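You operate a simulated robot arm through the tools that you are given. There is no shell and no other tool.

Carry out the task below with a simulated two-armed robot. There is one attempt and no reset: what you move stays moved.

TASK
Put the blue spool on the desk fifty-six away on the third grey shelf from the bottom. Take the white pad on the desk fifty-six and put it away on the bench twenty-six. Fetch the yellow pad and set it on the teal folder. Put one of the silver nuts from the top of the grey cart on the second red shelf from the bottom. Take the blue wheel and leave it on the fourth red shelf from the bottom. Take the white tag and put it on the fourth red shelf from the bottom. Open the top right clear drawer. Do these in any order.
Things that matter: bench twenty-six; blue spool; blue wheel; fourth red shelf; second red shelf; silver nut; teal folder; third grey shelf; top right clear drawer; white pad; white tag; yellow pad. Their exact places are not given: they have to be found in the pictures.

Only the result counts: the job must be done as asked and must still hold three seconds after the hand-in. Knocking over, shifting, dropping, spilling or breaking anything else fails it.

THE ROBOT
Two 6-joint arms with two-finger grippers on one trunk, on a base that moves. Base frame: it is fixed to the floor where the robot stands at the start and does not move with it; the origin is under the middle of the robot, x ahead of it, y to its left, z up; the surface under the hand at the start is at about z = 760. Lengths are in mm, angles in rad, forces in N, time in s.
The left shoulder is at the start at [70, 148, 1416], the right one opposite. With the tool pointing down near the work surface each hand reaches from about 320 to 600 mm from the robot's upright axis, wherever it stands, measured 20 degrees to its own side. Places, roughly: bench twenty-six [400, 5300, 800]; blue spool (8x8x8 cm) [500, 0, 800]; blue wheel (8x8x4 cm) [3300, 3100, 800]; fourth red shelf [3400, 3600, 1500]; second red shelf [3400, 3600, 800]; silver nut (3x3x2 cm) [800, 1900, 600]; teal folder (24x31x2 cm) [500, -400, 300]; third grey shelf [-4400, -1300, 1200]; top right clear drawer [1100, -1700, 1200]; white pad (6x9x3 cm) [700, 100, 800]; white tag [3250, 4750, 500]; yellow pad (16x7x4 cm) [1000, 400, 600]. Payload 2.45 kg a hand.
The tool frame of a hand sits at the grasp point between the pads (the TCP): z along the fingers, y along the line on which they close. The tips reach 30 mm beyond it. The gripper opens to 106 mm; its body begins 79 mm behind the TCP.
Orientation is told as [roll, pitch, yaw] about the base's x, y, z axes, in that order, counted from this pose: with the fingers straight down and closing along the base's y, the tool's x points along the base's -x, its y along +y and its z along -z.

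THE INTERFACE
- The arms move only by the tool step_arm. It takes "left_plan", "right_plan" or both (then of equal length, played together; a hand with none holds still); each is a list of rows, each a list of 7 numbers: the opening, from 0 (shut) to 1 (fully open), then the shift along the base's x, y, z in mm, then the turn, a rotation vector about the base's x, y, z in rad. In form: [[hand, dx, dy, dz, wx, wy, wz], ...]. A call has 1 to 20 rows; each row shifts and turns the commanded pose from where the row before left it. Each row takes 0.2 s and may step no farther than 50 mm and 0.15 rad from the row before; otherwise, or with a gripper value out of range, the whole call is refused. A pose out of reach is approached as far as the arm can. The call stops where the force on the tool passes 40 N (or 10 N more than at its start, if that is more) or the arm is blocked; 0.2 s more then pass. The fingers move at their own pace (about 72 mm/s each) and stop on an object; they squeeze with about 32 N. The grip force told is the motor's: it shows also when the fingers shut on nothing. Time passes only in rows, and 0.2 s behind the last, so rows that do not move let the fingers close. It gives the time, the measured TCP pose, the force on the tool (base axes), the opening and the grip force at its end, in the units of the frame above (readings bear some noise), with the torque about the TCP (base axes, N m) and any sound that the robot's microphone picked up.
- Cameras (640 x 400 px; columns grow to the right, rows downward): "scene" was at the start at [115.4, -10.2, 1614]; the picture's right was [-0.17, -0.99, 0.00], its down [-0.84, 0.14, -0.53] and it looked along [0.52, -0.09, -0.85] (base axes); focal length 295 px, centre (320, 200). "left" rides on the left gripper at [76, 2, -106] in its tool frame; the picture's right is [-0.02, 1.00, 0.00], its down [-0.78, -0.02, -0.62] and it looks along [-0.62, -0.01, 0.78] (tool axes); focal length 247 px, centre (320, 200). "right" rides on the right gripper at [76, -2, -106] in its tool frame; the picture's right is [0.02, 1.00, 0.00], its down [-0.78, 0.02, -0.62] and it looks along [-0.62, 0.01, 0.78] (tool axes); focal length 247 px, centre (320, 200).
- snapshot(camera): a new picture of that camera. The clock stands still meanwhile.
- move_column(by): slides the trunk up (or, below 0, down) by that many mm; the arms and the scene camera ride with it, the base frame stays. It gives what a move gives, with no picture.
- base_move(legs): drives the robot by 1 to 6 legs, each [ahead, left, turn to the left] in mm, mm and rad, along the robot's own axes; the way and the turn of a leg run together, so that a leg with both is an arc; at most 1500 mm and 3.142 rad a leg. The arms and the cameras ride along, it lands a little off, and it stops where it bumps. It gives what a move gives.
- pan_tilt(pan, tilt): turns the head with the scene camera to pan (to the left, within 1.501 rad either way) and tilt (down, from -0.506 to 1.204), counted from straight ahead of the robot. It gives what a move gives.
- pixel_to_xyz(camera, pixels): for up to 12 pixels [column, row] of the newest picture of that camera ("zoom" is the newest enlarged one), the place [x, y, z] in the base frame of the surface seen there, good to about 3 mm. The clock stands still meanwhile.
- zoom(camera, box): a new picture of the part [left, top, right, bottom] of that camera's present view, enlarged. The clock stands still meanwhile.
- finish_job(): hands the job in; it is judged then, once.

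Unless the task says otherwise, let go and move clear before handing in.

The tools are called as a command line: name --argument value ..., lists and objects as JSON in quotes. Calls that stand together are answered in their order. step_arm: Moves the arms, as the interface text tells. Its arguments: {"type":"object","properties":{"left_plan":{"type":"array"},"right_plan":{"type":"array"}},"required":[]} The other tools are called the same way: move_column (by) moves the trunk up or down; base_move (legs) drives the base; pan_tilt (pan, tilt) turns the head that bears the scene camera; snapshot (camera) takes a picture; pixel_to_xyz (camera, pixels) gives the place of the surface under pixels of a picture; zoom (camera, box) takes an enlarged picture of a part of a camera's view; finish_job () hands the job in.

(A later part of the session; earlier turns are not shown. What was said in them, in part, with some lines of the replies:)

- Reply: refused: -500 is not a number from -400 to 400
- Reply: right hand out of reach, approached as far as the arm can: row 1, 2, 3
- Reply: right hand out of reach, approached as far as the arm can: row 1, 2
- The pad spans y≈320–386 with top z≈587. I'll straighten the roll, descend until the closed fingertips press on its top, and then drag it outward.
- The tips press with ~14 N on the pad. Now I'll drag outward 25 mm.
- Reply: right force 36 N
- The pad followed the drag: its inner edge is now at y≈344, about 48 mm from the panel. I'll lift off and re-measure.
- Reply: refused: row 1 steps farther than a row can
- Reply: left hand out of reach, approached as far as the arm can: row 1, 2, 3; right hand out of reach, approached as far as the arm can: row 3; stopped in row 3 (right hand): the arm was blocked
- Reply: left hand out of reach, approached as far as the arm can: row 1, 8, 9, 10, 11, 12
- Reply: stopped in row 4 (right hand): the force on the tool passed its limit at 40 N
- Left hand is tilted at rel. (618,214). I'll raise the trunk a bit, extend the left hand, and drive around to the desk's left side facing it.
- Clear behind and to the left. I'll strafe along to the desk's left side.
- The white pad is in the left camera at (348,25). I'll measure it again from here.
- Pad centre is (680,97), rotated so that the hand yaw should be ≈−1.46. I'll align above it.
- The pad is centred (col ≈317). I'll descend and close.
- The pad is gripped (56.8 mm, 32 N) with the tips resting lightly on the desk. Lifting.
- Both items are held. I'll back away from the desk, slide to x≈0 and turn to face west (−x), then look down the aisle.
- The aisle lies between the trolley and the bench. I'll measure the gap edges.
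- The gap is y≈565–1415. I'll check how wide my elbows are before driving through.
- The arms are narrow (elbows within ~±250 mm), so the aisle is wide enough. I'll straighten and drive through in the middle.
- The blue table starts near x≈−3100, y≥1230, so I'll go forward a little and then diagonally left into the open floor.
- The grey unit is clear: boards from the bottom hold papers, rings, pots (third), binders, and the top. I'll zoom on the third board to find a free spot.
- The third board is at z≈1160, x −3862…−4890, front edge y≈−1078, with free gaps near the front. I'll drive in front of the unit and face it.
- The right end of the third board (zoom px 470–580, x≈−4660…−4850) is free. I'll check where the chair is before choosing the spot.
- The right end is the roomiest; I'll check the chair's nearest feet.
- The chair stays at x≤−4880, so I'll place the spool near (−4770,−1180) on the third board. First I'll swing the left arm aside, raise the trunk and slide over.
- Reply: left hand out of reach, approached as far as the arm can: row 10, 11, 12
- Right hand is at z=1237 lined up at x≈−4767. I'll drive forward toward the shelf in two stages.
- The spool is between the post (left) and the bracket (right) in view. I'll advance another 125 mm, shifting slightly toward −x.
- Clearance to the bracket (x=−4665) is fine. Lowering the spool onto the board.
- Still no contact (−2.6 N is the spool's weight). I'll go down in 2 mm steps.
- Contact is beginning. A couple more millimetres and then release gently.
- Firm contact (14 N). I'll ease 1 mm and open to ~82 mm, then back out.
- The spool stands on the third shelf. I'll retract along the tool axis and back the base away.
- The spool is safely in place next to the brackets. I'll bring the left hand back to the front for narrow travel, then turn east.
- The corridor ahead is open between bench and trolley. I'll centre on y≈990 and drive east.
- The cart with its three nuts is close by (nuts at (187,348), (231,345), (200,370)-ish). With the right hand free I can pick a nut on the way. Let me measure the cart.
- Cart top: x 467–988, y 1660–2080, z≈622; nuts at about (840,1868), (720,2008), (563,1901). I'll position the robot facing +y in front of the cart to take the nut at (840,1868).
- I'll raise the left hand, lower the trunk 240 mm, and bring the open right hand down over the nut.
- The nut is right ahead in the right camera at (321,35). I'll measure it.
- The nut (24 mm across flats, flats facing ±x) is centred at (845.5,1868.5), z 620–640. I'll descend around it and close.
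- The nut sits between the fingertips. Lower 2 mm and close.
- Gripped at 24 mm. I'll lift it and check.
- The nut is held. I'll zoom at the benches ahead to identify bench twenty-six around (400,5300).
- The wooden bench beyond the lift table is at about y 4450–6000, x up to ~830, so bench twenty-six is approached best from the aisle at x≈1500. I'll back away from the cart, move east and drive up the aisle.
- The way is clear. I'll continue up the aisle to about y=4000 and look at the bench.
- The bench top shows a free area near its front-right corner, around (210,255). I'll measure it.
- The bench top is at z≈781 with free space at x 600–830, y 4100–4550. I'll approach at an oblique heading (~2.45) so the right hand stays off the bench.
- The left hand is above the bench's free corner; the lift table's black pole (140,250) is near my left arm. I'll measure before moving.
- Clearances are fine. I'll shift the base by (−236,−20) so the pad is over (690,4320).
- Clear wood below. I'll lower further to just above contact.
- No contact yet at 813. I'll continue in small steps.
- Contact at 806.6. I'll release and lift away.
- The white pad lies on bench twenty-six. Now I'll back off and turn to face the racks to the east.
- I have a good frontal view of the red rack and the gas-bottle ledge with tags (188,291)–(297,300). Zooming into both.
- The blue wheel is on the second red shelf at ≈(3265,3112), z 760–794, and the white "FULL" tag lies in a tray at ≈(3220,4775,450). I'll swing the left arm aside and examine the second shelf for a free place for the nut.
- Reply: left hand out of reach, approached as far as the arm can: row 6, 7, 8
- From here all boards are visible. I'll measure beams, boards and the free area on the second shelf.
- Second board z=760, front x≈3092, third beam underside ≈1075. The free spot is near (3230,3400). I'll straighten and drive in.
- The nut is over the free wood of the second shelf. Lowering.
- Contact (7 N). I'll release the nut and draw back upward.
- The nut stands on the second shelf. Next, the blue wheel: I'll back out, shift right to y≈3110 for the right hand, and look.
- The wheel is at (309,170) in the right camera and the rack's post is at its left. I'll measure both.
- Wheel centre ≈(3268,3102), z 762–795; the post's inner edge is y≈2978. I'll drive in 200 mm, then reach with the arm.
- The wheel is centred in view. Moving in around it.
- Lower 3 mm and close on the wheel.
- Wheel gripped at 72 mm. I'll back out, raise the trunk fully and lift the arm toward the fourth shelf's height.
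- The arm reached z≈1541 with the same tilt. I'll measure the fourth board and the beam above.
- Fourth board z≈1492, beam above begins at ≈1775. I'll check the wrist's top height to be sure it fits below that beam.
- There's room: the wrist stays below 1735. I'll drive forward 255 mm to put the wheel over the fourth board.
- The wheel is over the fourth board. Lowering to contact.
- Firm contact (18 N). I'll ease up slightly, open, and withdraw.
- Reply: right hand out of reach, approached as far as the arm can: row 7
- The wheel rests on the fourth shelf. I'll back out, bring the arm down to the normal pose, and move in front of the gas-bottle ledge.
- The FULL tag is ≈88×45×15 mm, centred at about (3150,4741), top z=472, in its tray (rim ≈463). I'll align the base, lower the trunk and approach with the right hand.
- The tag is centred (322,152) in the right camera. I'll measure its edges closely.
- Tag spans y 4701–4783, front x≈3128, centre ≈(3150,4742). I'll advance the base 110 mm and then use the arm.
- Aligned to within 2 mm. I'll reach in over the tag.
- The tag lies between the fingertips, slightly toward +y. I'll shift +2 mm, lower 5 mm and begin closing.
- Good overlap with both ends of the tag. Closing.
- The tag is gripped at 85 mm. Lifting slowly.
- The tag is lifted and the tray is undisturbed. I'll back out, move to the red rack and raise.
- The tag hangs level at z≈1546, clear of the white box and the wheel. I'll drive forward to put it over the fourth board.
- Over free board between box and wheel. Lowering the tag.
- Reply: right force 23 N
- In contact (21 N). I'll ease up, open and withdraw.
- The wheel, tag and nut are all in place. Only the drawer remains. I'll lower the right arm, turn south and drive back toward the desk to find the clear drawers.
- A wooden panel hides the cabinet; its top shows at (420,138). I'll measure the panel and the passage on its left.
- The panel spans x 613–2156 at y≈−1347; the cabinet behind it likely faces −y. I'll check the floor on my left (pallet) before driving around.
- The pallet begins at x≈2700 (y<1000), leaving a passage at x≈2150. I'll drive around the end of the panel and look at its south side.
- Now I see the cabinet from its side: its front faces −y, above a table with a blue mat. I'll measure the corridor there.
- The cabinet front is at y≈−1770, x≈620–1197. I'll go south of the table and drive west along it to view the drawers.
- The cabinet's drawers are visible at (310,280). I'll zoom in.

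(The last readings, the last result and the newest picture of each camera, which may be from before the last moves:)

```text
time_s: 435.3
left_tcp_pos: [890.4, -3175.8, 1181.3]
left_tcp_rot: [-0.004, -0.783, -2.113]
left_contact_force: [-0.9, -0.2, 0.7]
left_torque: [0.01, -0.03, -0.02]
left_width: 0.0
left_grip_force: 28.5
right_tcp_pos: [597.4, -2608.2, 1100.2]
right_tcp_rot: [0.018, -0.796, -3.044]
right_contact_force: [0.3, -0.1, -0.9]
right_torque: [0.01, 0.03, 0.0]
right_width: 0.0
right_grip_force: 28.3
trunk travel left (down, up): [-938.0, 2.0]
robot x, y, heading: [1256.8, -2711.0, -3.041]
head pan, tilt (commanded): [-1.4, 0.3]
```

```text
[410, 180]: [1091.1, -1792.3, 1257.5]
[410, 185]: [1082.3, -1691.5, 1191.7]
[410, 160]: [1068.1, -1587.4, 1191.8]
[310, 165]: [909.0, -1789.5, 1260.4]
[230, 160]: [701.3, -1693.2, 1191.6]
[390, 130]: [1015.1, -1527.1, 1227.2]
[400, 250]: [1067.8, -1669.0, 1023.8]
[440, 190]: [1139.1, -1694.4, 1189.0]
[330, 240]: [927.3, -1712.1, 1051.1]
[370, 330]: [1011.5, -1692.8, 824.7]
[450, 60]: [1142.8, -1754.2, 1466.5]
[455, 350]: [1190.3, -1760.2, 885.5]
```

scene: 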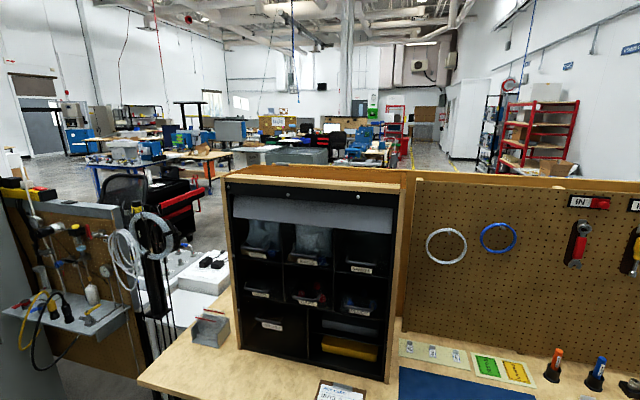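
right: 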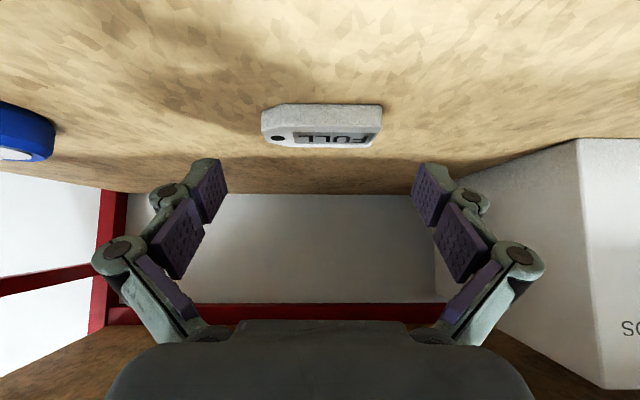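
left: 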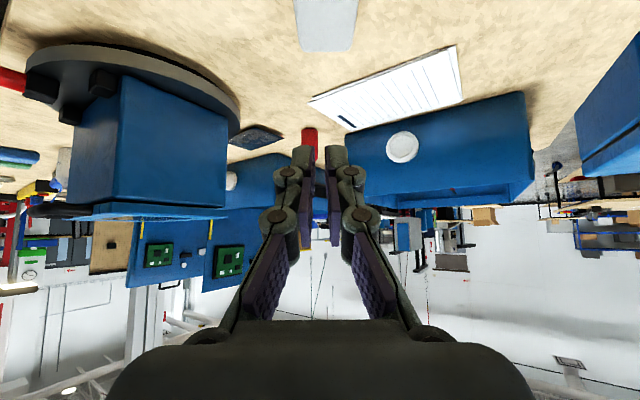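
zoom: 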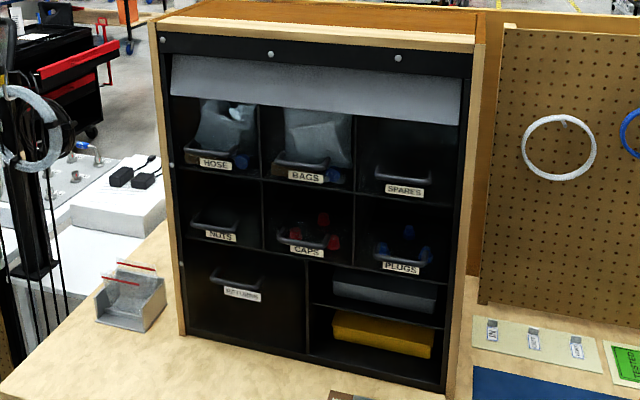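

The top-right clear drawer is "SPARES", its handle bar at about (1091,−1792,1257). I'll turn to face the cabinet and look closer.

base_move --legs '[[0, 0, -1.67], [0, 200, 0]]'

pan_tilt --pan 0.0 --tilt 0.4

snapshot --camera "scene"

```text
time_s: 440.9
left_tcp_pos: [618.7, -2317.9, 1185.1]
left_tcp_rot: [0.001, -0.782, 2.529]
left_contact_force: [0.0, -0.3, 0.8]
left_torque: [0.01, 0.02, -0.01]
left_width: 0.0
left_grip_force: 28.9
right_tcp_pos: [1206.8, -2065.9, 1100.6]
right_tcp_rot: [0.022, -0.793, 1.593]
right_contact_force: [0.5, 0.0, 0.3]
right_torque: [-0.02, 0.01, 0.04]
right_width: 0.2
right_grip_force: 29.0
trunk travel left (down, up): [-938.0, 2.0]
robot x, y, heading: [1051.4, -2715.2, 1.602]
head pan, tilt (commanded): [-1.4, 0.3]
```

```text
time_s: 442.4
left_tcp_pos: [612.8, -2319.3, 1182.0]
left_tcp_rot: [-0.005, -0.781, 2.529]
left_contact_force: [-0.3, -0.2, -0.7]
left_torque: [-0.03, -0.01, 0.04]
left_width: 0.0
left_grip_force: 28.4
right_tcp_pos: [1202.0, -2065.7, 1101.4]
right_tcp_rot: [0.016, -0.794, 1.596]
right_contact_force: [0.7, 0.2, -0.2]
right_torque: [0.02, -0.01, 0.01]
right_width: 0.0
right_grip_force: 28.7
trunk travel left (down, up): [-938.0, 2.0]
robot x, y, heading: [1056.3, -2715.3, 1.604]
head pan, tilt (commanded): [0.0, 0.4]
```

```text
taken
```

scene: 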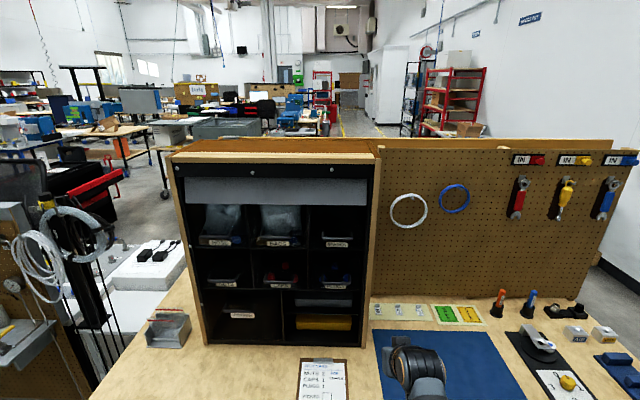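

zoom --camera "scene" --box '[280, 165, 400, 300]'

pixel_to_xyz --camera "zoom" --pixels '[[290, 230], [330, 232], [370, 235], [330, 242], [285, 225], [372, 228], [330, 225], [290, 215], [330, 250], [325, 270], [400, 235], [240, 140]]'

```text
2.96 times, centred on (340, 232) of scene
```

zoom: 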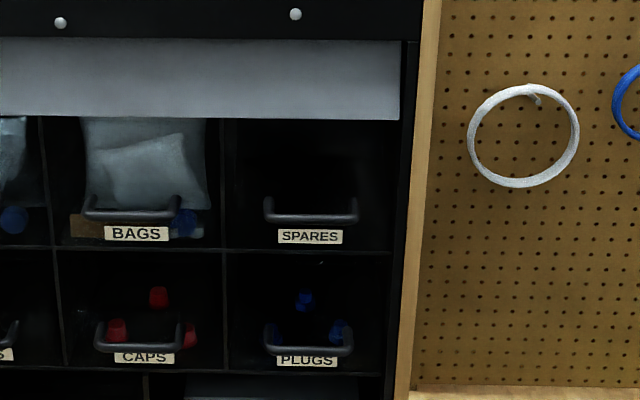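

```text
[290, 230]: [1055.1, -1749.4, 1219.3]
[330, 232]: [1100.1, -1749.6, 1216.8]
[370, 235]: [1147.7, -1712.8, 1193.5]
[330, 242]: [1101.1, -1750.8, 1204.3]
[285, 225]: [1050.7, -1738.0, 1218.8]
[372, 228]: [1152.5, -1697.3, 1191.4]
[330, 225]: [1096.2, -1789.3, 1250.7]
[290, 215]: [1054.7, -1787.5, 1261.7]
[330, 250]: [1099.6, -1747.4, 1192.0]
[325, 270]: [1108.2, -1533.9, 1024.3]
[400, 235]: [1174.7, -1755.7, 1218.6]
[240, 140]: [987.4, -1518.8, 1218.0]
```

The handle is a horizontal bar at x≈1029–1124, y≈−1782, z≈1256, ~12 mm thick with ~26 mm behind it. I'll turn the right hand horizontal with the fingers closing vertically, in free space first.

step_arm --right_plan '[[0.3, 0, 5, 20, 0.131, 0, 0], [0.5, 0, 5, 20, 0.131, 0, 0], [0.5, 0, 5, 20, 0.131, 0, 0], [0.5, 0, 5, 20, 0.131, 0, 0], [0.5, 0, 5, 20, 0.131, 0, 0], [0.5, 0, 5, 20, 0.122, 0, 0]]'

step_arm --right_plan '[[0.5, 0, 0, 0, 0, -0.13, 0], [0.5, 0, 0, 0, 0, -0.13, 0], [0.5, 0, 0, 0, 0, -0.13, 0], [0.5, 0, 0, 0, 0, -0.13, 0]]'

snapshot --camera "scene"

```text
time_s: 443.8
left_tcp_pos: [616.1, -2318.5, 1182.4]
left_tcp_rot: [-0.004, -0.781, 2.529]
left_contact_force: [0.2, -0.2, -1.0]
left_torque: [0.04, 0.02, 0.0]
left_width: 0.0
left_grip_force: 28.9
right_tcp_pos: [1201.7, -2035.9, 1220.2]
right_tcp_rot: [-1.646, -1.554, -3.035]
right_contact_force: [1.3, 0.4, 0.4]
right_torque: [0.02, 0.0, 0.05]
right_width: 53.1
right_grip_force: 0.1
trunk travel left (down, up): [-938.0, 2.0]
robot x, y, heading: [1056.8, -2715.9, 1.598]
head pan, tilt (commanded): [0.0, 0.4]
```

```text
time_s: 444.8
left_tcp_pos: [614.8, -2318.2, 1183.3]
left_tcp_rot: [-0.005, -0.784, 2.528]
left_contact_force: [-0.6, -0.7, 0.7]
left_torque: [-0.03, 0.03, 0.01]
left_width: 0.0
left_grip_force: 28.8
right_tcp_pos: [1203.0, -2035.8, 1221.1]
right_tcp_rot: [-1.537, -1.032, -3.143]
right_contact_force: [0.4, -0.6, 0.8]
right_torque: [0.01, 0.01, -0.01]
right_width: 52.8
right_grip_force: 0.1
trunk travel left (down, up): [-938.0, 2.0]
robot x, y, heading: [1058.6, -2713.0, 1.603]
head pan, tilt (commanded): [0.0, 0.4]
```

```text
taken
```

scene: 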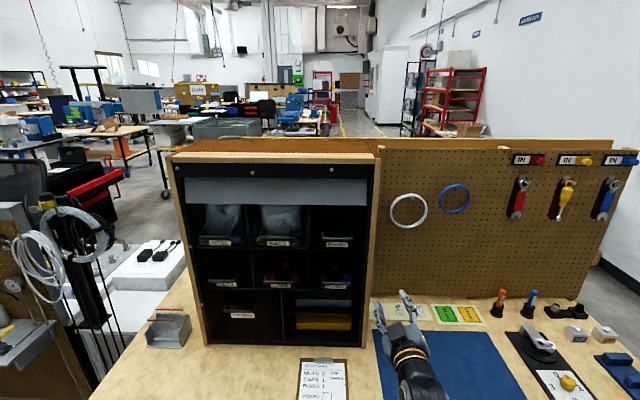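

The roll works in this direction. Continuing to a full 90°.

step_arm --right_plan '[[0.5, 0, 0, 0, 0, -0.131, 0], [0.5, 0, 0, 0, 0, -0.131, 0], [0.5, 0, 0, 0, 0, -0.131, 0], [0.5, 0, 0, 0, 0, -0.131, 0], [0.5, 0, 0, 0, 0, -0.131, 0], [0.5, 0, 0, 0, 0, -0.131, 0], [0.5, 0, 0, 0, 0, -0.131, 0], [0.5, 0, 0, 0, 0, -0.131, 0]]'

snapshot --camera "scene"

snapshot --camera "right"

```text
time_s: 446.6
left_tcp_pos: [613.8, -2319.2, 1182.1]
left_tcp_rot: [-0.004, -0.781, 2.53]
left_contact_force: [-1.1, 0.2, 0.1]
left_torque: [-0.03, 0.03, -0.02]
left_width: 0.0
left_grip_force: 28.8
right_tcp_pos: [1202.6, -2035.4, 1222.0]
right_tcp_rot: [-1.538, 0.017, -3.142]
right_contact_force: [-0.1, -0.3, 0.4]
right_torque: [-0.03, 0.01, 0.03]
right_width: 52.9
right_grip_force: 0.1
trunk travel left (down, up): [-938.0, 2.0]
robot x, y, heading: [1049.7, -2713.6, 1.602]
head pan, tilt (commanded): [0.0, 0.4]
```

```text
taken
```

scene: 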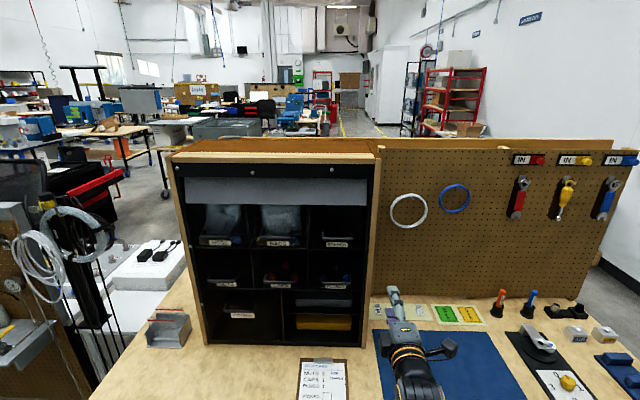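

```text
taken
```

right: 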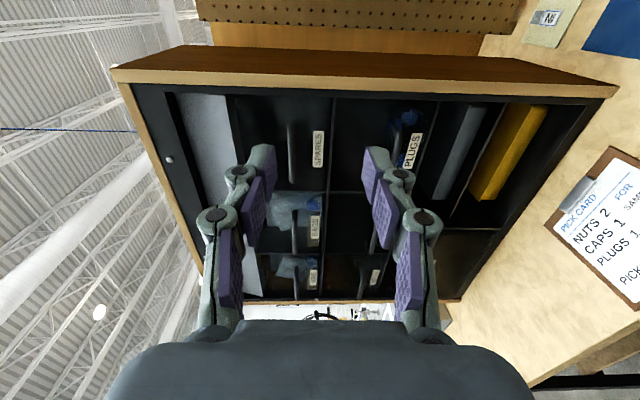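

The hand is horizontal with vertical closing. Before shifting left I'll check the obstacles near my left hand.

pixel_to_xyz --camera "scene" --pixels '[[75, 240], [85, 310], [30, 345], [55, 330], [40, 240], [170, 325], [100, 250], [15, 210]]'

pixel_to_xyz --camera "right" --pixels '[[292, 130], [292, 155], [292, 178], [300, 155], [285, 155], [317, 150], [250, 150]]'

```text
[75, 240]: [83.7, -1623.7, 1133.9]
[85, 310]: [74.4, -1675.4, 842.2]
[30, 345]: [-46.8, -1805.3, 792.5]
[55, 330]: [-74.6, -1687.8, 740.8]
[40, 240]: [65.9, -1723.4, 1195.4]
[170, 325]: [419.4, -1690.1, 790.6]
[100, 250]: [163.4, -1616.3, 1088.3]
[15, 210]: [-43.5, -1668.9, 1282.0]
```

```text
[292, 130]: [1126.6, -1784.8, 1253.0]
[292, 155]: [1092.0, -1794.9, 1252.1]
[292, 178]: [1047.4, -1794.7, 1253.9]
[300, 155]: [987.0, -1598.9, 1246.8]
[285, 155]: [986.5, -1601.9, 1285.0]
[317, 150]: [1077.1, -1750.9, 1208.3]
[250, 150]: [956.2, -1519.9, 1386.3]
```

Clear there. Handle bar confirmed at z≈1253, front y≈−1793. I'll shift the base so the hand is just in front of the handle.

base_move --legs '[[172, 117, 0]]'

step_arm --right_plan '[[0.5, 0, 0, 16, 0, 0, 0], [0.5, 0, 0, 15, 0, 0, 0]]'

snapshot --camera "right"

zoom --camera "scene" --box '[300, 180, 460, 320]'

```text
time_s: 448.2
left_tcp_pos: [496.9, -2154.3, 1184.4]
left_tcp_rot: [-0.004, -0.785, 2.526]
left_contact_force: [-0.4, -0.3, 1.0]
left_torque: [0.02, -0.01, 0.02]
left_width: 0.1
left_grip_force: 28.2
right_tcp_pos: [1085.6, -1874.2, 1222.5]
right_tcp_rot: [-1.542, 0.011, 3.139]
right_contact_force: [-0.4, 0.0, 0.4]
right_torque: [0.01, 0.0, 0.05]
right_width: 52.9
right_grip_force: 0.1
trunk travel left (down, up): [-938.0, 2.0]
robot x, y, heading: [934.6, -2548.0, 1.595]
head pan, tilt (commanded): [0.0, 0.4]
```

```text
time_s: 448.8
left_tcp_pos: [496.2, -2153.5, 1183.7]
left_tcp_rot: [-0.004, -0.784, 2.528]
left_contact_force: [-0.2, -0.4, 0.0]
left_torque: [0.01, 0.01, -0.02]
left_width: 0.2
left_grip_force: 29.0
right_tcp_pos: [1087.2, -1874.0, 1252.3]
right_tcp_rot: [-1.536, 0.023, 3.138]
right_contact_force: [0.6, -0.4, 0.8]
right_torque: [-0.01, 0.0, 0.04]
right_width: 53.0
right_grip_force: 0.1
trunk travel left (down, up): [-938.0, 2.0]
robot x, y, heading: [934.4, -2551.2, 1.597]
head pan, tilt (commanded): [0.0, 0.4]
```

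```text
taken
```

right: 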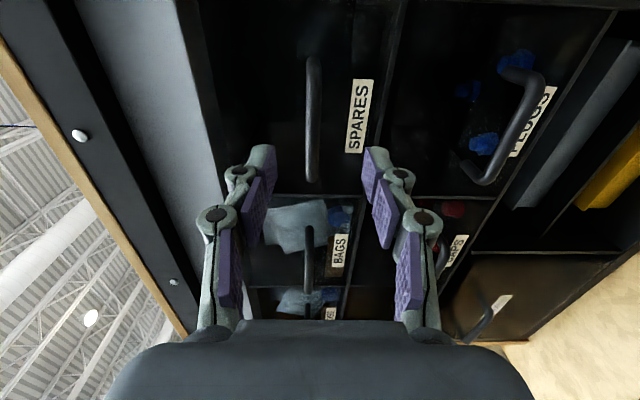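

```text
2.86 times, centred on (380, 250) of scene
```

zoom: 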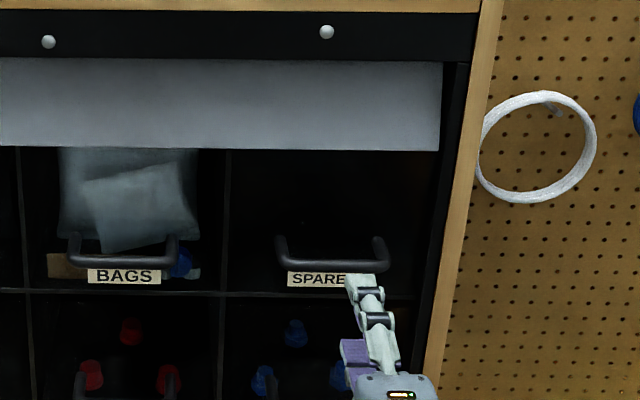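

The bar is centred between the fingers in the right camera at (312,120). I'll measure it once more.

pixel_to_xyz --camera "right" --pixels '[[312, 70], [312, 100], [312, 130], [312, 160], [307, 130], [316, 130], [312, 178], [358, 115]]'

```text
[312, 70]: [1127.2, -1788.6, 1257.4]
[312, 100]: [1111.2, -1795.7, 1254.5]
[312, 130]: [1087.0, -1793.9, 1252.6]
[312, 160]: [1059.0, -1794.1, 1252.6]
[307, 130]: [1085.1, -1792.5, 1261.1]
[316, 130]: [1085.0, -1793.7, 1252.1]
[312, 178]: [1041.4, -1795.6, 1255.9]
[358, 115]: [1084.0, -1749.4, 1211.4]
```

Bar centre ≈(1078,−1789,1256). I'll advance so the fingers straddle it.

step_arm --right_plan '[[0.5, -3, 25, 2, 0, 0, 0], [0.5, -2, 24, 1, 0, 0, 0], [0.5, -2, 21, 1, 0, 0, 0], [0.5, 0, 0, 0, 0, 0, 0]]'

snapshot --camera "right"

zoom --camera "scene" --box '[300, 180, 460, 320]'

```text
time_s: 449.8
left_tcp_pos: [493.9, -2150.9, 1182.4]
left_tcp_rot: [-0.003, -0.782, 2.527]
left_contact_force: [-0.3, 0.4, -0.2]
left_torque: [-0.01, 0.0, 0.03]
left_width: 0.0
left_grip_force: 28.6
right_tcp_pos: [1075.0, -1800.3, 1256.3]
right_tcp_rot: [-1.538, 0.014, 3.139]
right_contact_force: [0.4, -0.7, 0.2]
right_torque: [0.01, 0.02, 0.02]
right_width: 52.9
right_grip_force: 0.1
trunk travel left (down, up): [-938.0, 2.0]
robot x, y, heading: [933.7, -2552.1, 1.601]
head pan, tilt (commanded): [0.0, 0.4]
```

```text
taken
```

right: 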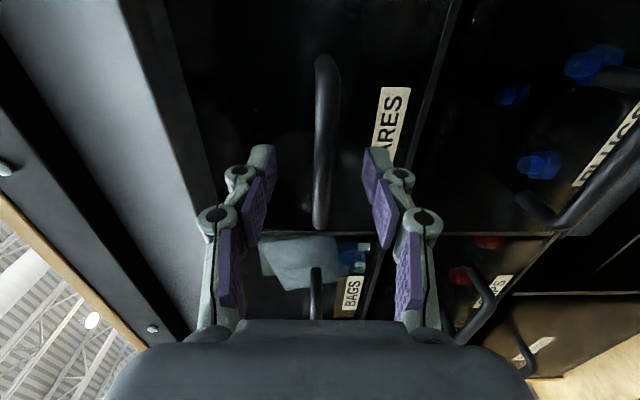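

```text
2.86 times, centred on (380, 250) of scene
```

zoom: 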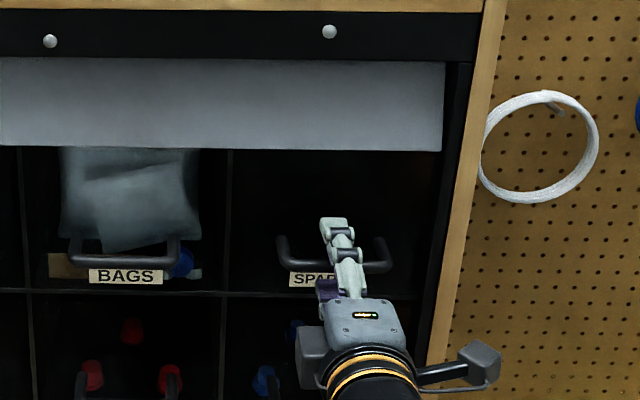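

The bar lies between the fingertips. Closing to pinch it.

step_arm --right_plan '[[0.3, 0, 0, 0, 0, 0, 0], [0.1, 0, 0, 0, 0, 0, 0], [0, 0, 0, 0, 0, 0, 0], [0, 0, 0, 0, 0, 0, 0]]'

snapshot --camera "right"

```text
time_s: 450.8
left_tcp_pos: [495.3, -2151.3, 1181.6]
left_tcp_rot: [0.0, -0.779, 2.526]
left_contact_force: [0.2, 0.2, -0.6]
left_torque: [-0.02, -0.02, -0.01]
left_width: 0.3
left_grip_force: 29.2
right_tcp_pos: [1076.1, -1799.5, 1255.2]
right_tcp_rot: [-1.533, 0.013, 3.139]
right_contact_force: [-0.3, -1.6, -7.5]
right_torque: [-0.1, 0.54, 0.05]
right_width: 10.6
right_grip_force: 37.9
trunk travel left (down, up): [-938.0, 2.0]
robot x, y, heading: [932.3, -2549.3, 1.591]
head pan, tilt (commanded): [0.0, 0.4]
```

```text
taken
```

right: 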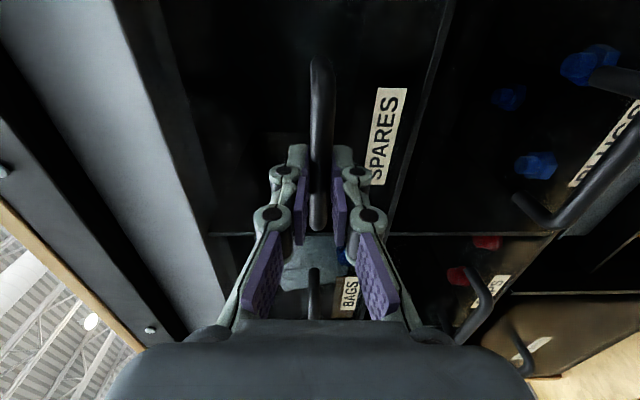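

The bar is pinched (10.6 mm). I'll start pulling gently toward −y.

step_arm --right_plan '[[0, 0, -5, -1, 0, 0, 0], [0, 0, -10, 0, 0, 0, 0], [0, 0, -12, 0, 0, 0, 0], [0, 0, -12, 0, 0, 0, 0]]'

snapshot --camera "right"

zoom --camera "scene" --box '[300, 180, 460, 320]'

```text
time_s: 451.8
left_tcp_pos: [491.5, -2148.9, 1179.9]
left_tcp_rot: [-0.004, -0.778, 2.526]
left_contact_force: [1.0, -0.4, 0.3]
left_torque: [0.0, 0.0, -0.01]
left_width: 0.1
left_grip_force: 28.4
right_tcp_pos: [1076.1, -1836.4, 1253.9]
right_tcp_rot: [-1.534, 0.022, 3.137]
right_contact_force: [-9.0, 0.8, -7.9]
right_torque: [-0.16, 0.67, -0.54]
right_width: 10.9
right_grip_force: 37.4
trunk travel left (down, up): [-938.0, 2.0]
robot x, y, heading: [932.7, -2552.3, 1.597]
head pan, tilt (commanded): [0.0, 0.4]
```

```text
taken
```

right: 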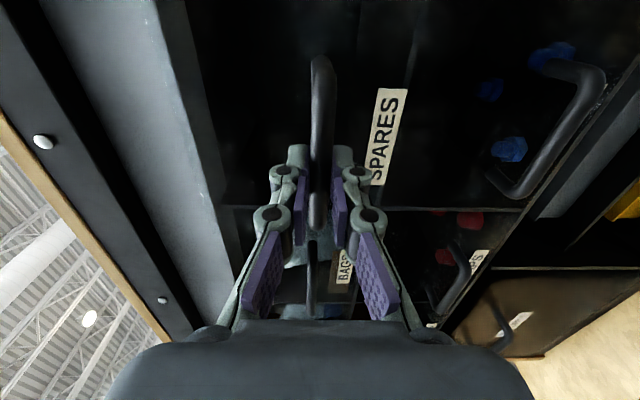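

```text
2.86 times, centred on (380, 250) of scene
```

zoom: 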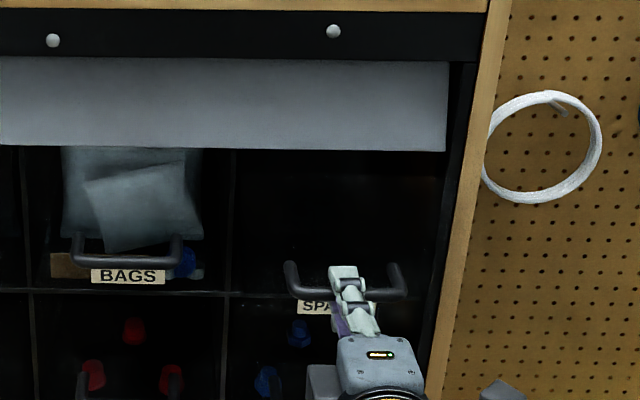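

The drawer slides out with the hand (SPARES label moved). Continuing the pull.

step_arm --right_plan '[[0, -1, -12, -0.5, 0, 0, 0], [0, 0, -12, 0, 0, 0, 0], [0, 0, -12, 0, 0, 0, 0], [0, 0, -12, 0, 0, 0, 0], [0, 0, -12, 0, 0, 0, 0]]'

snapshot --camera "scene"

```text
time_s: 452.7
left_tcp_pos: [485.6, -2155.5, 1180.6]
left_tcp_rot: [-0.009, -0.777, 2.536]
left_contact_force: [0.2, -0.6, 0.4]
left_torque: [-0.01, -0.01, 0.0]
left_width: 0.0
left_grip_force: 27.8
right_tcp_pos: [1075.4, -1872.7, 1255.0]
right_tcp_rot: [-1.538, 0.062, 3.141]
right_contact_force: [-27.7, -0.3, -7.4]
right_torque: [-0.06, 0.91, 0.14]
right_width: 11.5
right_grip_force: 38.5
trunk travel left (down, up): [-938.0, 2.0]
robot x, y, heading: [929.4, -2547.4, 1.605]
head pan, tilt (commanded): [0.0, 0.4]
stopped in row 4 (right hand): the force on the tool passed its limit at 42 N (the readings are from after the stop); the commanded pose is now the measured one
```

```text
taken
```

scene: 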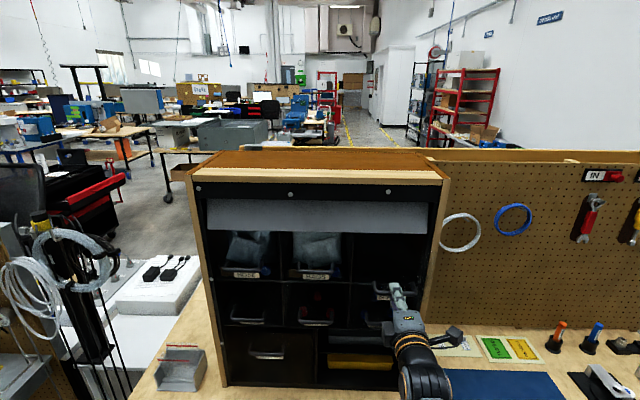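

About 73 mm is open, but the arm reached its inner range (side force −28 N). I'll release, back the base ~75 mm, and re-grip to pull further.

step_arm --right_plan '[[0.2, -1, 0, 0, 0, 0, 0], [0.5, 0, 0, 0, 0, 0, 0], [0.5, 0, 0, 0, 0, 0, 0]]'

snapshot --camera "right"

pixel_to_xyz --camera "right" --pixels '[[322, 90], [322, 120], [322, 70], [322, 200], [385, 120]]'

```text
time_s: 453.5
left_tcp_pos: [493.3, -2152.7, 1183.0]
left_tcp_rot: [-0.003, -0.782, 2.529]
left_contact_force: [-0.1, 0.5, -0.3]
left_torque: [-0.03, 0.01, 0.0]
left_width: 0.0
left_grip_force: 28.6
right_tcp_pos: [1085.3, -1871.5, 1256.2]
right_tcp_rot: [-1.542, 0.066, 3.136]
right_contact_force: [0.4, -0.3, 0.1]
right_torque: [0.02, 0.0, 0.02]
right_width: 53.1
right_grip_force: 0.1
trunk travel left (down, up): [-938.0, 2.0]
robot x, y, heading: [931.1, -2547.5, 1.603]
head pan, tilt (commanded): [0.0, 0.4]
```

```text
taken
```

right: 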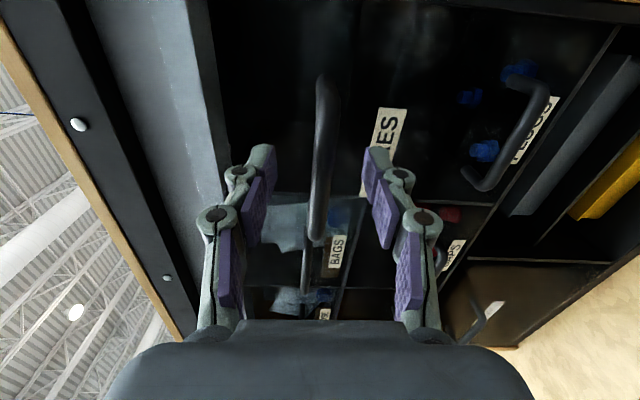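

```text
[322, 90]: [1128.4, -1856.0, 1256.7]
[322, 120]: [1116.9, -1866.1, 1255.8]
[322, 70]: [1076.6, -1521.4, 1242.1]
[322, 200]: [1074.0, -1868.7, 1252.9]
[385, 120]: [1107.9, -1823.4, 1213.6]
```

The drawer stays open 74 mm (face now at y≈−1823, bar front ≈−1868). Now base back 90 mm and reach forward again to re-grip.

base_move --legs '[[-90, 0, 0]]'

step_arm --right_plan '[[0.5, -2, 20, 0, 0, 0.025, 0], [0.5, -2, 20, 0, 0, 0.025, 0], [0.5, -1, 20, 0, 0, 0, 0]]'

snapshot --camera "right"

pixel_to_xyz --camera "right" --pixels '[[320, 120], [320, 150], [320, 180], [325, 150], [315, 150]]'

```text
time_s: 454.6
left_tcp_pos: [497.0, -2236.0, 1179.8]
left_tcp_rot: [0.002, -0.778, 2.522]
left_contact_force: [-0.6, 0.9, -0.7]
left_torque: [-0.03, 0.0, 0.05]
left_width: 0.0
left_grip_force: 28.9
right_tcp_pos: [1088.1, -1955.0, 1253.1]
right_tcp_rot: [-1.538, 0.064, 3.135]
right_contact_force: [0.5, 0.5, -0.1]
right_torque: [-0.01, -0.02, -0.02]
right_width: 52.9
right_grip_force: 0.1
trunk travel left (down, up): [-938.0, 2.0]
robot x, y, heading: [935.0, -2634.9, 1.601]
head pan, tilt (commanded): [0.0, 0.4]
```

```text
time_s: 455.4
left_tcp_pos: [496.7, -2244.1, 1183.5]
left_tcp_rot: [-0.006, -0.78, 2.527]
left_contact_force: [-0.3, 0.2, 0.3]
left_torque: [0.0, 0.02, 0.02]
left_width: 0.2
left_grip_force: 29.0
right_tcp_pos: [1084.4, -1903.5, 1258.1]
right_tcp_rot: [-1.545, 0.015, 3.135]
right_contact_force: [-0.3, -0.5, 0.1]
right_torque: [-0.01, 0.02, 0.0]
right_width: 53.2
right_grip_force: 0.1
trunk travel left (down, up): [-938.0, 2.0]
robot x, y, heading: [934.5, -2641.0, 1.596]
head pan, tilt (commanded): [0.0, 0.4]
```

```text
taken
```

right: 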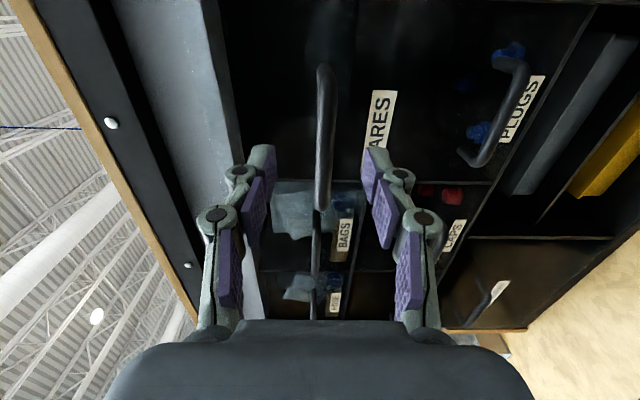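

```text
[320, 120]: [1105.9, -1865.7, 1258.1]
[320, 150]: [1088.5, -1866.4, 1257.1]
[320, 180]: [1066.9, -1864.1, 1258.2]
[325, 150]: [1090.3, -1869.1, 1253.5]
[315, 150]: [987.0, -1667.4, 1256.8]
```

Lined up. Advancing the last 30 mm, closing, and pulling again.

step_arm --right_plan '[[0.5, -3, 15, -1, 0, 0, 0], [0.5, -3, 15, -1, 0, 0, 0], [0.3, 0, 0, 0, 0, 0, 0], [0, 0, 0, 0, 0, 0, 0], [0, 0, 0, 0, 0, 0, 0]]'

step_arm --right_plan '[[0, 0, -6, 0, 0, 0, 0], [0, 0, -10, 0, 0, 0, 0], [0, 0, -10, 0, 0, 0, 0], [0, 0, -10, 0, 0, 0, 0]]'

```text
time_s: 456.6
left_tcp_pos: [496.3, -2240.4, 1181.5]
left_tcp_rot: [-0.002, -0.781, 2.525]
left_contact_force: [-0.4, 0.4, 0.6]
left_torque: [-0.03, 0.01, 0.0]
left_width: 0.2
left_grip_force: 28.5
right_tcp_pos: [1079.1, -1870.9, 1255.2]
right_tcp_rot: [-1.542, 0.014, 3.131]
right_contact_force: [-0.7, 1.8, -3.1]
right_torque: [-0.02, 0.48, -0.03]
right_width: 10.5
right_grip_force: 37.9
trunk travel left (down, up): [-938.0, 2.0]
robot x, y, heading: [934.2, -2640.4, 1.596]
head pan, tilt (commanded): [0.0, 0.4]
```

```text
time_s: 457.6
left_tcp_pos: [497.0, -2241.1, 1182.2]
left_tcp_rot: [-0.004, -0.782, 2.526]
left_contact_force: [0.5, 0.0, -0.7]
left_torque: [-0.01, -0.03, -0.02]
left_width: 0.0
left_grip_force: 29.1
right_tcp_pos: [1079.7, -1906.5, 1254.7]
right_tcp_rot: [-1.542, 0.015, 3.133]
right_contact_force: [1.2, 0.8, -1.8]
right_torque: [-0.04, 0.54, 0.05]
right_width: 10.8
right_grip_force: 37.6
trunk travel left (down, up): [-938.0, 2.0]
robot x, y, heading: [938.0, -2641.2, 1.595]
head pan, tilt (commanded): [0.0, 0.4]
```

Sliding easily (≈110 mm open). Continuing in small steps.

step_arm --right_plan '[[0, 0, -10, 0, 0, 0, 0], [0, 0, -10, 0, 0, 0, 0], [0, 0, -10, 0, 0, 0, 0]]'

snapshot --camera "scene"

```text
time_s: 458.4
left_tcp_pos: [494.1, -2239.3, 1180.6]
left_tcp_rot: [-0.006, -0.777, 2.528]
left_contact_force: [-0.6, 0.6, -0.3]
left_torque: [-0.01, 0.01, -0.03]
left_width: 0.0
left_grip_force: 29.0
right_tcp_pos: [1079.1, -1936.0, 1254.4]
right_tcp_rot: [-1.547, 0.031, 3.13]
right_contact_force: [-11.3, 0.8, -3.0]
right_torque: [-0.02, 0.85, 0.32]
right_width: 10.9
right_grip_force: 37.9
trunk travel left (down, up): [-938.0, 2.0]
robot x, y, heading: [932.5, -2641.2, 1.6]
head pan, tilt (commanded): [0.0, 0.4]
```

```text
taken
```

scene: 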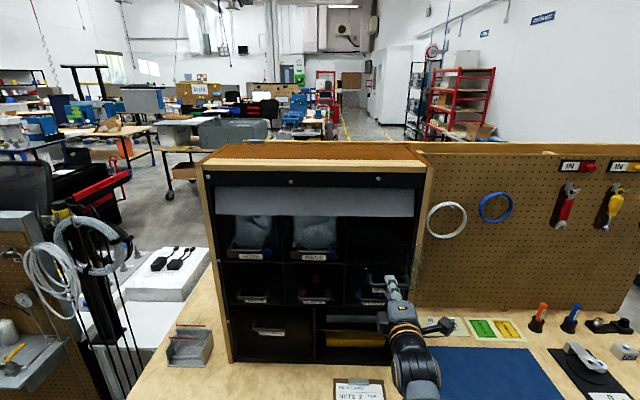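

About 137 mm open with no end stop yet. The arm is near its inner limit, so I'll pull a little more with a small base move while holding the handle.

base_move --legs '[[-25, 0, 0]]'

snapshot --camera "right"

```text
time_s: 459.2
left_tcp_pos: [492.2, -2261.7, 1179.3]
left_tcp_rot: [-0.002, -0.777, 2.527]
left_contact_force: [-0.6, 0.1, 0.4]
left_torque: [0.01, -0.03, 0.01]
left_width: 0.0
left_grip_force: 28.4
right_tcp_pos: [1078.7, -1959.8, 1253.5]
right_tcp_rot: [-1.55, 0.035, 3.13]
right_contact_force: [-14.3, 0.8, 14.5]
right_torque: [0.31, 0.88, 0.21]
right_width: 11.2
right_grip_force: 37.7
trunk travel left (down, up): [-938.0, 2.0]
robot x, y, heading: [937.5, -2663.1, 1.595]
head pan, tilt (commanded): [0.0, 0.4]
```

```text
taken
```

right: 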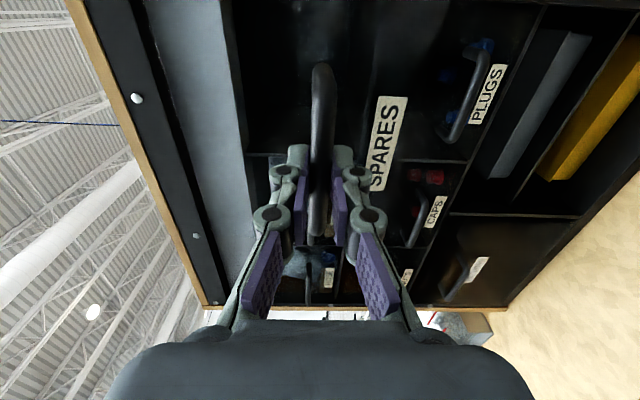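

About 160 mm open. I'll inspect the drawer's pose before letting go.

zoom --camera "scene" --box '[330, 200, 460, 340]'

pixel_to_xyz --camera "right" --pixels '[[390, 110], [385, 170], [400, 130], [320, 90], [320, 75]]'

```text
2.86 times, centred on (395, 270) of scene
```

zoom: 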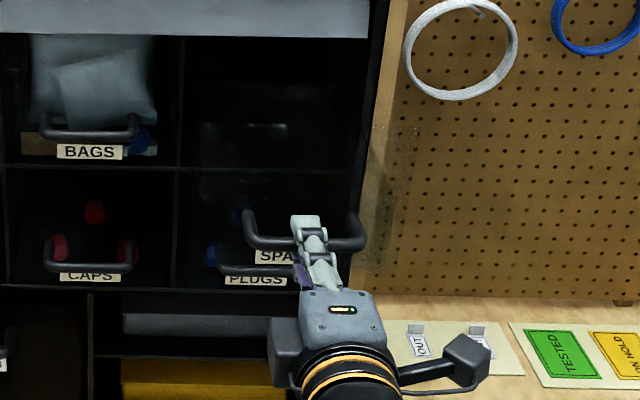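

```text
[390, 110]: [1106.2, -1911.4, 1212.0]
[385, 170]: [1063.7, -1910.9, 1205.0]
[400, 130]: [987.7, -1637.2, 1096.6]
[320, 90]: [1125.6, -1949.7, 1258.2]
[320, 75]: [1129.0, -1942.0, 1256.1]
```

The drawer face is at y≈−1911 (161 mm open) and still level. I'll pull carefully a bit more to feel for the end stop.

base_move --legs '[[-18, 0, 0]]'

pixel_to_xyz --camera "right" --pixels '[[390, 110], [385, 170], [320, 90]]'

snapshot --camera "right"

pixel_to_xyz --camera "right" --pixels '[[390, 110], [385, 170], [320, 90]]'

```text
time_s: 460.0
left_tcp_pos: [491.2, -2280.9, 1180.0]
left_tcp_rot: [-0.005, -0.777, 2.529]
left_contact_force: [-0.1, 0.6, -1.2]
left_torque: [-0.01, 0.03, 0.01]
left_width: 0.1
left_grip_force: 28.6
right_tcp_pos: [1078.9, -1975.9, 1254.4]
right_tcp_rot: [-1.552, 0.032, 3.13]
right_contact_force: [-19.8, 0.8, -3.6]
right_torque: [0.07, 0.9, 0.25]
right_width: 10.9
right_grip_force: 37.8
trunk travel left (down, up): [-938.0, 2.0]
robot x, y, heading: [933.6, -2684.1, 1.598]
head pan, tilt (commanded): [0.0, 0.4]
```

```text
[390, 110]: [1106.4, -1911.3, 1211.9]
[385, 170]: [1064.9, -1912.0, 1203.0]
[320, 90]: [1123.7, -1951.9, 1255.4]
```

```text
taken
```

right: 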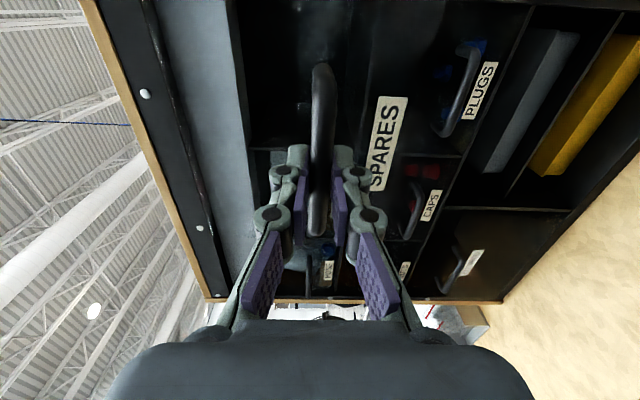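

```text
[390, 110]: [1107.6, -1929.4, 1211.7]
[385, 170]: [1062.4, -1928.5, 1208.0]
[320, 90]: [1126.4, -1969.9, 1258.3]
```

The face is now at y≈−1929 (≈180 mm open), still level and guided. I'll loosen the grip just a little to see whether the drawer stays up by itself.

step_arm --right_plan '[[0.15, 0, 0, 0, 0, 0, 0], [0.25, 0, 0, 0, 0, 0, 0], [0.25, 0, 0, 0, 0, 0, 0], [0.25, 0, 0, 0, 0, 0, 0]]'

snapshot --camera "right"

pixel_to_xyz --camera "right" --pixels '[[390, 110], [385, 170], [322, 90], [322, 120]]'

```text
time_s: 461.0
left_tcp_pos: [499.5, -2283.4, 1182.0]
left_tcp_rot: [-0.003, -0.782, 2.527]
left_contact_force: [-0.6, -0.1, -0.2]
left_torque: [-0.01, -0.01, 0.0]
left_width: 0.0
left_grip_force: 28.6
right_tcp_pos: [1085.7, -1979.8, 1255.7]
right_tcp_rot: [-1.555, 0.029, 3.13]
right_contact_force: [0.3, -0.3, 0.8]
right_torque: [0.0, -0.02, 0.05]
right_width: 26.5
right_grip_force: 0.1
trunk travel left (down, up): [-938.0, 2.0]
robot x, y, heading: [939.0, -2681.1, 1.601]
head pan, tilt (commanded): [0.0, 0.4]
```

```text
taken
```

right: 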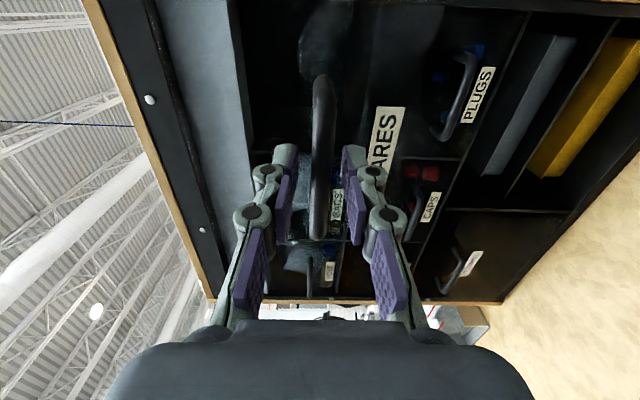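

```text
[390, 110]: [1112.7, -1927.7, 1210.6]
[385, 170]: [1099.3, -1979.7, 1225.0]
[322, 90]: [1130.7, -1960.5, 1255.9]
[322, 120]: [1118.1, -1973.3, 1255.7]
```

The drawer stays put by itself, so it's properly guided. I'll grip once more and pull a little further to be sure it is fully open.

step_arm --right_plan '[[0.1, 0, 0, 0, 0, 0, 0], [0, 0, 0, 0, 0, 0, 0], [0, 0, 0, 0, 0, 0, 0]]'

base_move --legs '[[-20, 0, 0]]'

snapshot --camera "right"

pixel_to_xyz --camera "right" --pixels '[[390, 110], [392, 130], [322, 90], [322, 80]]'

```text
time_s: 461.8
left_tcp_pos: [496.8, -2283.2, 1181.9]
left_tcp_rot: [-0.004, -0.782, 2.527]
left_contact_force: [0.0, -0.5, 0.1]
left_torque: [-0.01, -0.03, 0.03]
left_width: 0.1
left_grip_force: 28.7
right_tcp_pos: [1083.7, -1979.4, 1254.8]
right_tcp_rot: [-1.551, 0.026, 3.131]
right_contact_force: [-1.6, -0.1, -2.3]
right_torque: [-0.05, 0.88, 0.15]
right_width: 11.0
right_grip_force: 38.0
trunk travel left (down, up): [-938.0, 2.0]
robot x, y, heading: [932.9, -2685.3, 1.598]
head pan, tilt (commanded): [0.0, 0.4]
```

```text
time_s: 462.7
left_tcp_pos: [497.6, -2296.8, 1180.7]
left_tcp_rot: [0.002, -0.781, 2.525]
left_contact_force: [0.3, 0.3, -0.5]
left_torque: [0.01, -0.02, 0.0]
left_width: 0.1
left_grip_force: 28.7
right_tcp_pos: [1083.5, -1989.7, 1254.7]
right_tcp_rot: [-1.555, 0.024, 3.133]
right_contact_force: [0.0, 17.9, -3.9]
right_torque: [-0.04, 0.84, -0.09]
right_width: 11.1
right_grip_force: 37.9
trunk travel left (down, up): [-938.0, 2.0]
robot x, y, heading: [935.2, -2699.9, 1.598]
head pan, tilt (commanded): [0.0, 0.4]
stopped in leg 1: the force on the tool passed its limit at 45 N (the readings are from after the stop); the commanded pose is now the measured one
```

```text
taken
```

right: 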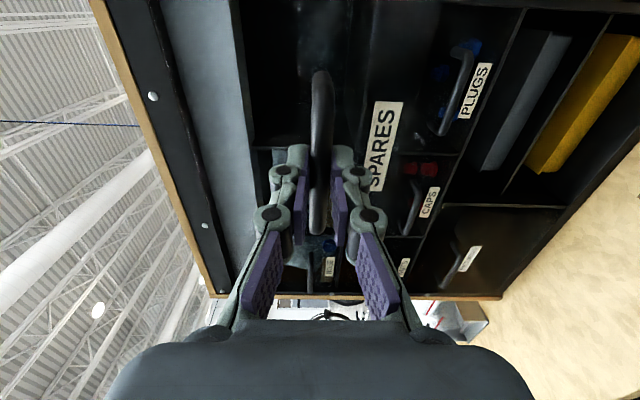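

```text
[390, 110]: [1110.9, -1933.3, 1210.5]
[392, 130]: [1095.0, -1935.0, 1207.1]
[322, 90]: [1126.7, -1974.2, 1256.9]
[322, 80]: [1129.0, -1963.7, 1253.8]
```

The end stop is reached (17.9 N resistance, ~185 mm open). Now I'll release the handle and back away.

step_arm --right_plan '[[0.2, 0, 0, 0, 0, 0, 0], [0.5, 0, 0, 0, 0, 0, 0], [0.6, 0, 0, 0, 0, 0, 0], [0.6, 0, 0, 0, 0, 0, 0]]'

snapshot --camera "right"

base_move --legs '[[-200, 0, 0]]'

snapshot --camera "scene"

zoom --camera "scene" --box '[200, 130, 460, 360]'

```text
time_s: 463.7
left_tcp_pos: [497.7, -2302.9, 1183.6]
left_tcp_rot: [-0.005, -0.783, 2.531]
left_contact_force: [0.0, 0.1, -0.4]
left_torque: [0.0, 0.01, 0.0]
left_width: 0.2
left_grip_force: 28.8
right_tcp_pos: [1086.1, -1996.5, 1259.8]
right_tcp_rot: [-1.562, 0.027, 3.131]
right_contact_force: [0.3, -0.3, 1.1]
right_torque: [-0.01, -0.02, 0.03]
right_width: 63.9
right_grip_force: 0.1
trunk travel left (down, up): [-938.0, 2.0]
robot x, y, heading: [934.9, -2698.0, 1.601]
head pan, tilt (commanded): [0.0, 0.4]
```

```text
taken
```

right: 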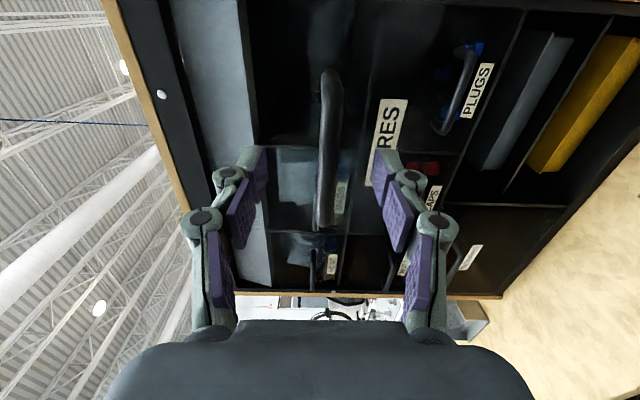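

```text
time_s: 465.3
left_tcp_pos: [502.4, -2499.6, 1181.0]
left_tcp_rot: [0.0, -0.78, 2.53]
left_contact_force: [0.6, 0.0, 0.0]
left_torque: [-0.05, 0.02, 0.05]
left_width: 0.0
left_grip_force: 28.6
right_tcp_pos: [1088.5, -2192.0, 1256.6]
right_tcp_rot: [-1.558, 0.028, 3.135]
right_contact_force: [0.2, 0.8, -0.5]
right_torque: [0.02, 0.01, 0.02]
right_width: 63.7
right_grip_force: 0.2
trunk travel left (down, up): [-938.0, 2.0]
robot x, y, heading: [943.8, -2898.2, 1.601]
head pan, tilt (commanded): [0.0, 0.4]
```

```text
taken
```

scene: 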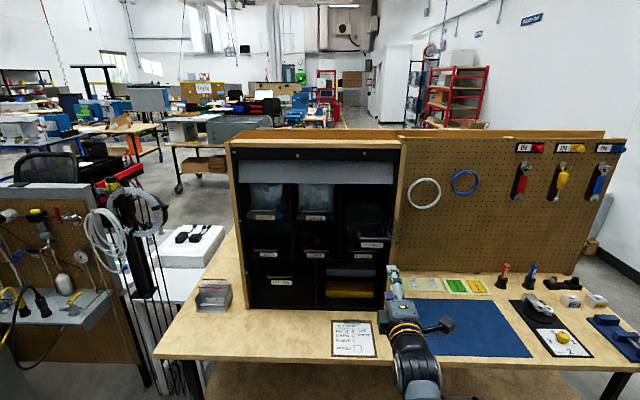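

```text
1.74 times, centred on (330, 245) of scene
```

zoom: 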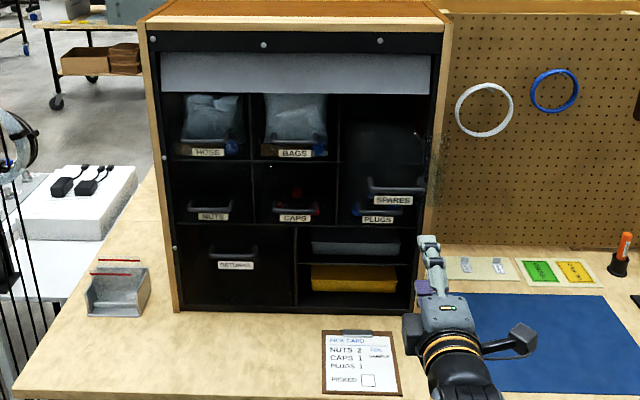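

I'll verify the drawer's position and review that nothing else was disturbed.

pixel_to_xyz --camera "zoom" --pixels '[[393, 200], [380, 219], [295, 153], [293, 218], [395, 188]]'

step_arm --right_plan '[[0.6, 0, 0, 0, 0, 0, 0], [0.6, 0, 0, 0, 0, 0, 0]]'

zoom --camera "scene" --box '[400, 50, 520, 140]'

```text
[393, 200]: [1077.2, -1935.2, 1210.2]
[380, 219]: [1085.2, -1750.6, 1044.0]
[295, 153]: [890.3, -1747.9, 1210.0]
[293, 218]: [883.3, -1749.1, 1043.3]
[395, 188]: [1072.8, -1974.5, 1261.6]
```

```text
time_s: 465.9
left_tcp_pos: [501.5, -2502.3, 1181.1]
left_tcp_rot: [-0.001, -0.779, 2.531]
left_contact_force: [-0.4, 0.0, 0.2]
left_torque: [-0.04, -0.02, 0.0]
left_width: 0.0
left_grip_force: 27.7
right_tcp_pos: [1089.2, -2194.0, 1257.0]
right_tcp_rot: [-1.558, 0.027, 3.133]
right_contact_force: [-0.3, -0.1, -0.2]
right_torque: [-0.02, -0.01, -0.01]
right_width: 63.4
right_grip_force: 0.1
trunk travel left (down, up): [-938.0, 2.0]
robot x, y, heading: [945.5, -2899.9, 1.607]
head pan, tilt (commanded): [0.0, 0.4]
```

```text
4.44 times, centred on (460, 95) of scene
```

zoom: 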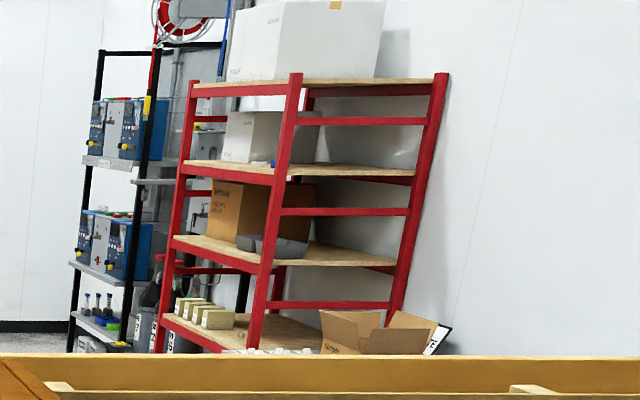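

All checks agree: the SPARES drawer stands 185 mm open, the spool, pads, nut, wheel and tag are in their places, and the hands are clear and empty. Handing in.

finish_job

```text
The job is handed in.
```

All seven tasks are done and the job is handed in; I have no verdict back from the judging yet. Where each item ended up, from the last pictures and readings:

| Item | Result |
|---|---|
| Blue spool | Standing upright on the third grey shelf, at the free right end beside the metal brackets |
| White pad | On bench twenty-six, in the free space near its front corner. I saw no number on the bench and went by its position. |
| Yellow pad | Lying flat on the teal folder under the desk |
| Silver nut | On the second red shelf, about 300 mm to the left of where the blue wheel had stood |
| Blue wheel | On the fourth red shelf, toward the right side |
| White tag | The tag marked FULL, on the fourth red shelf between the white box and the wheel. Its tray stayed where it was. |
| Top right clear drawer | The one marked SPARES, pulled about 185 mm out to its end stop; it stays open by itself |

To get a grip on the yellow pad, I first slid it about 25 mm out along its ledge, because it sat too close to the panel. In the pictures I took I saw nothing else knocked or moved. Both hands were empty and clear at hand-in.
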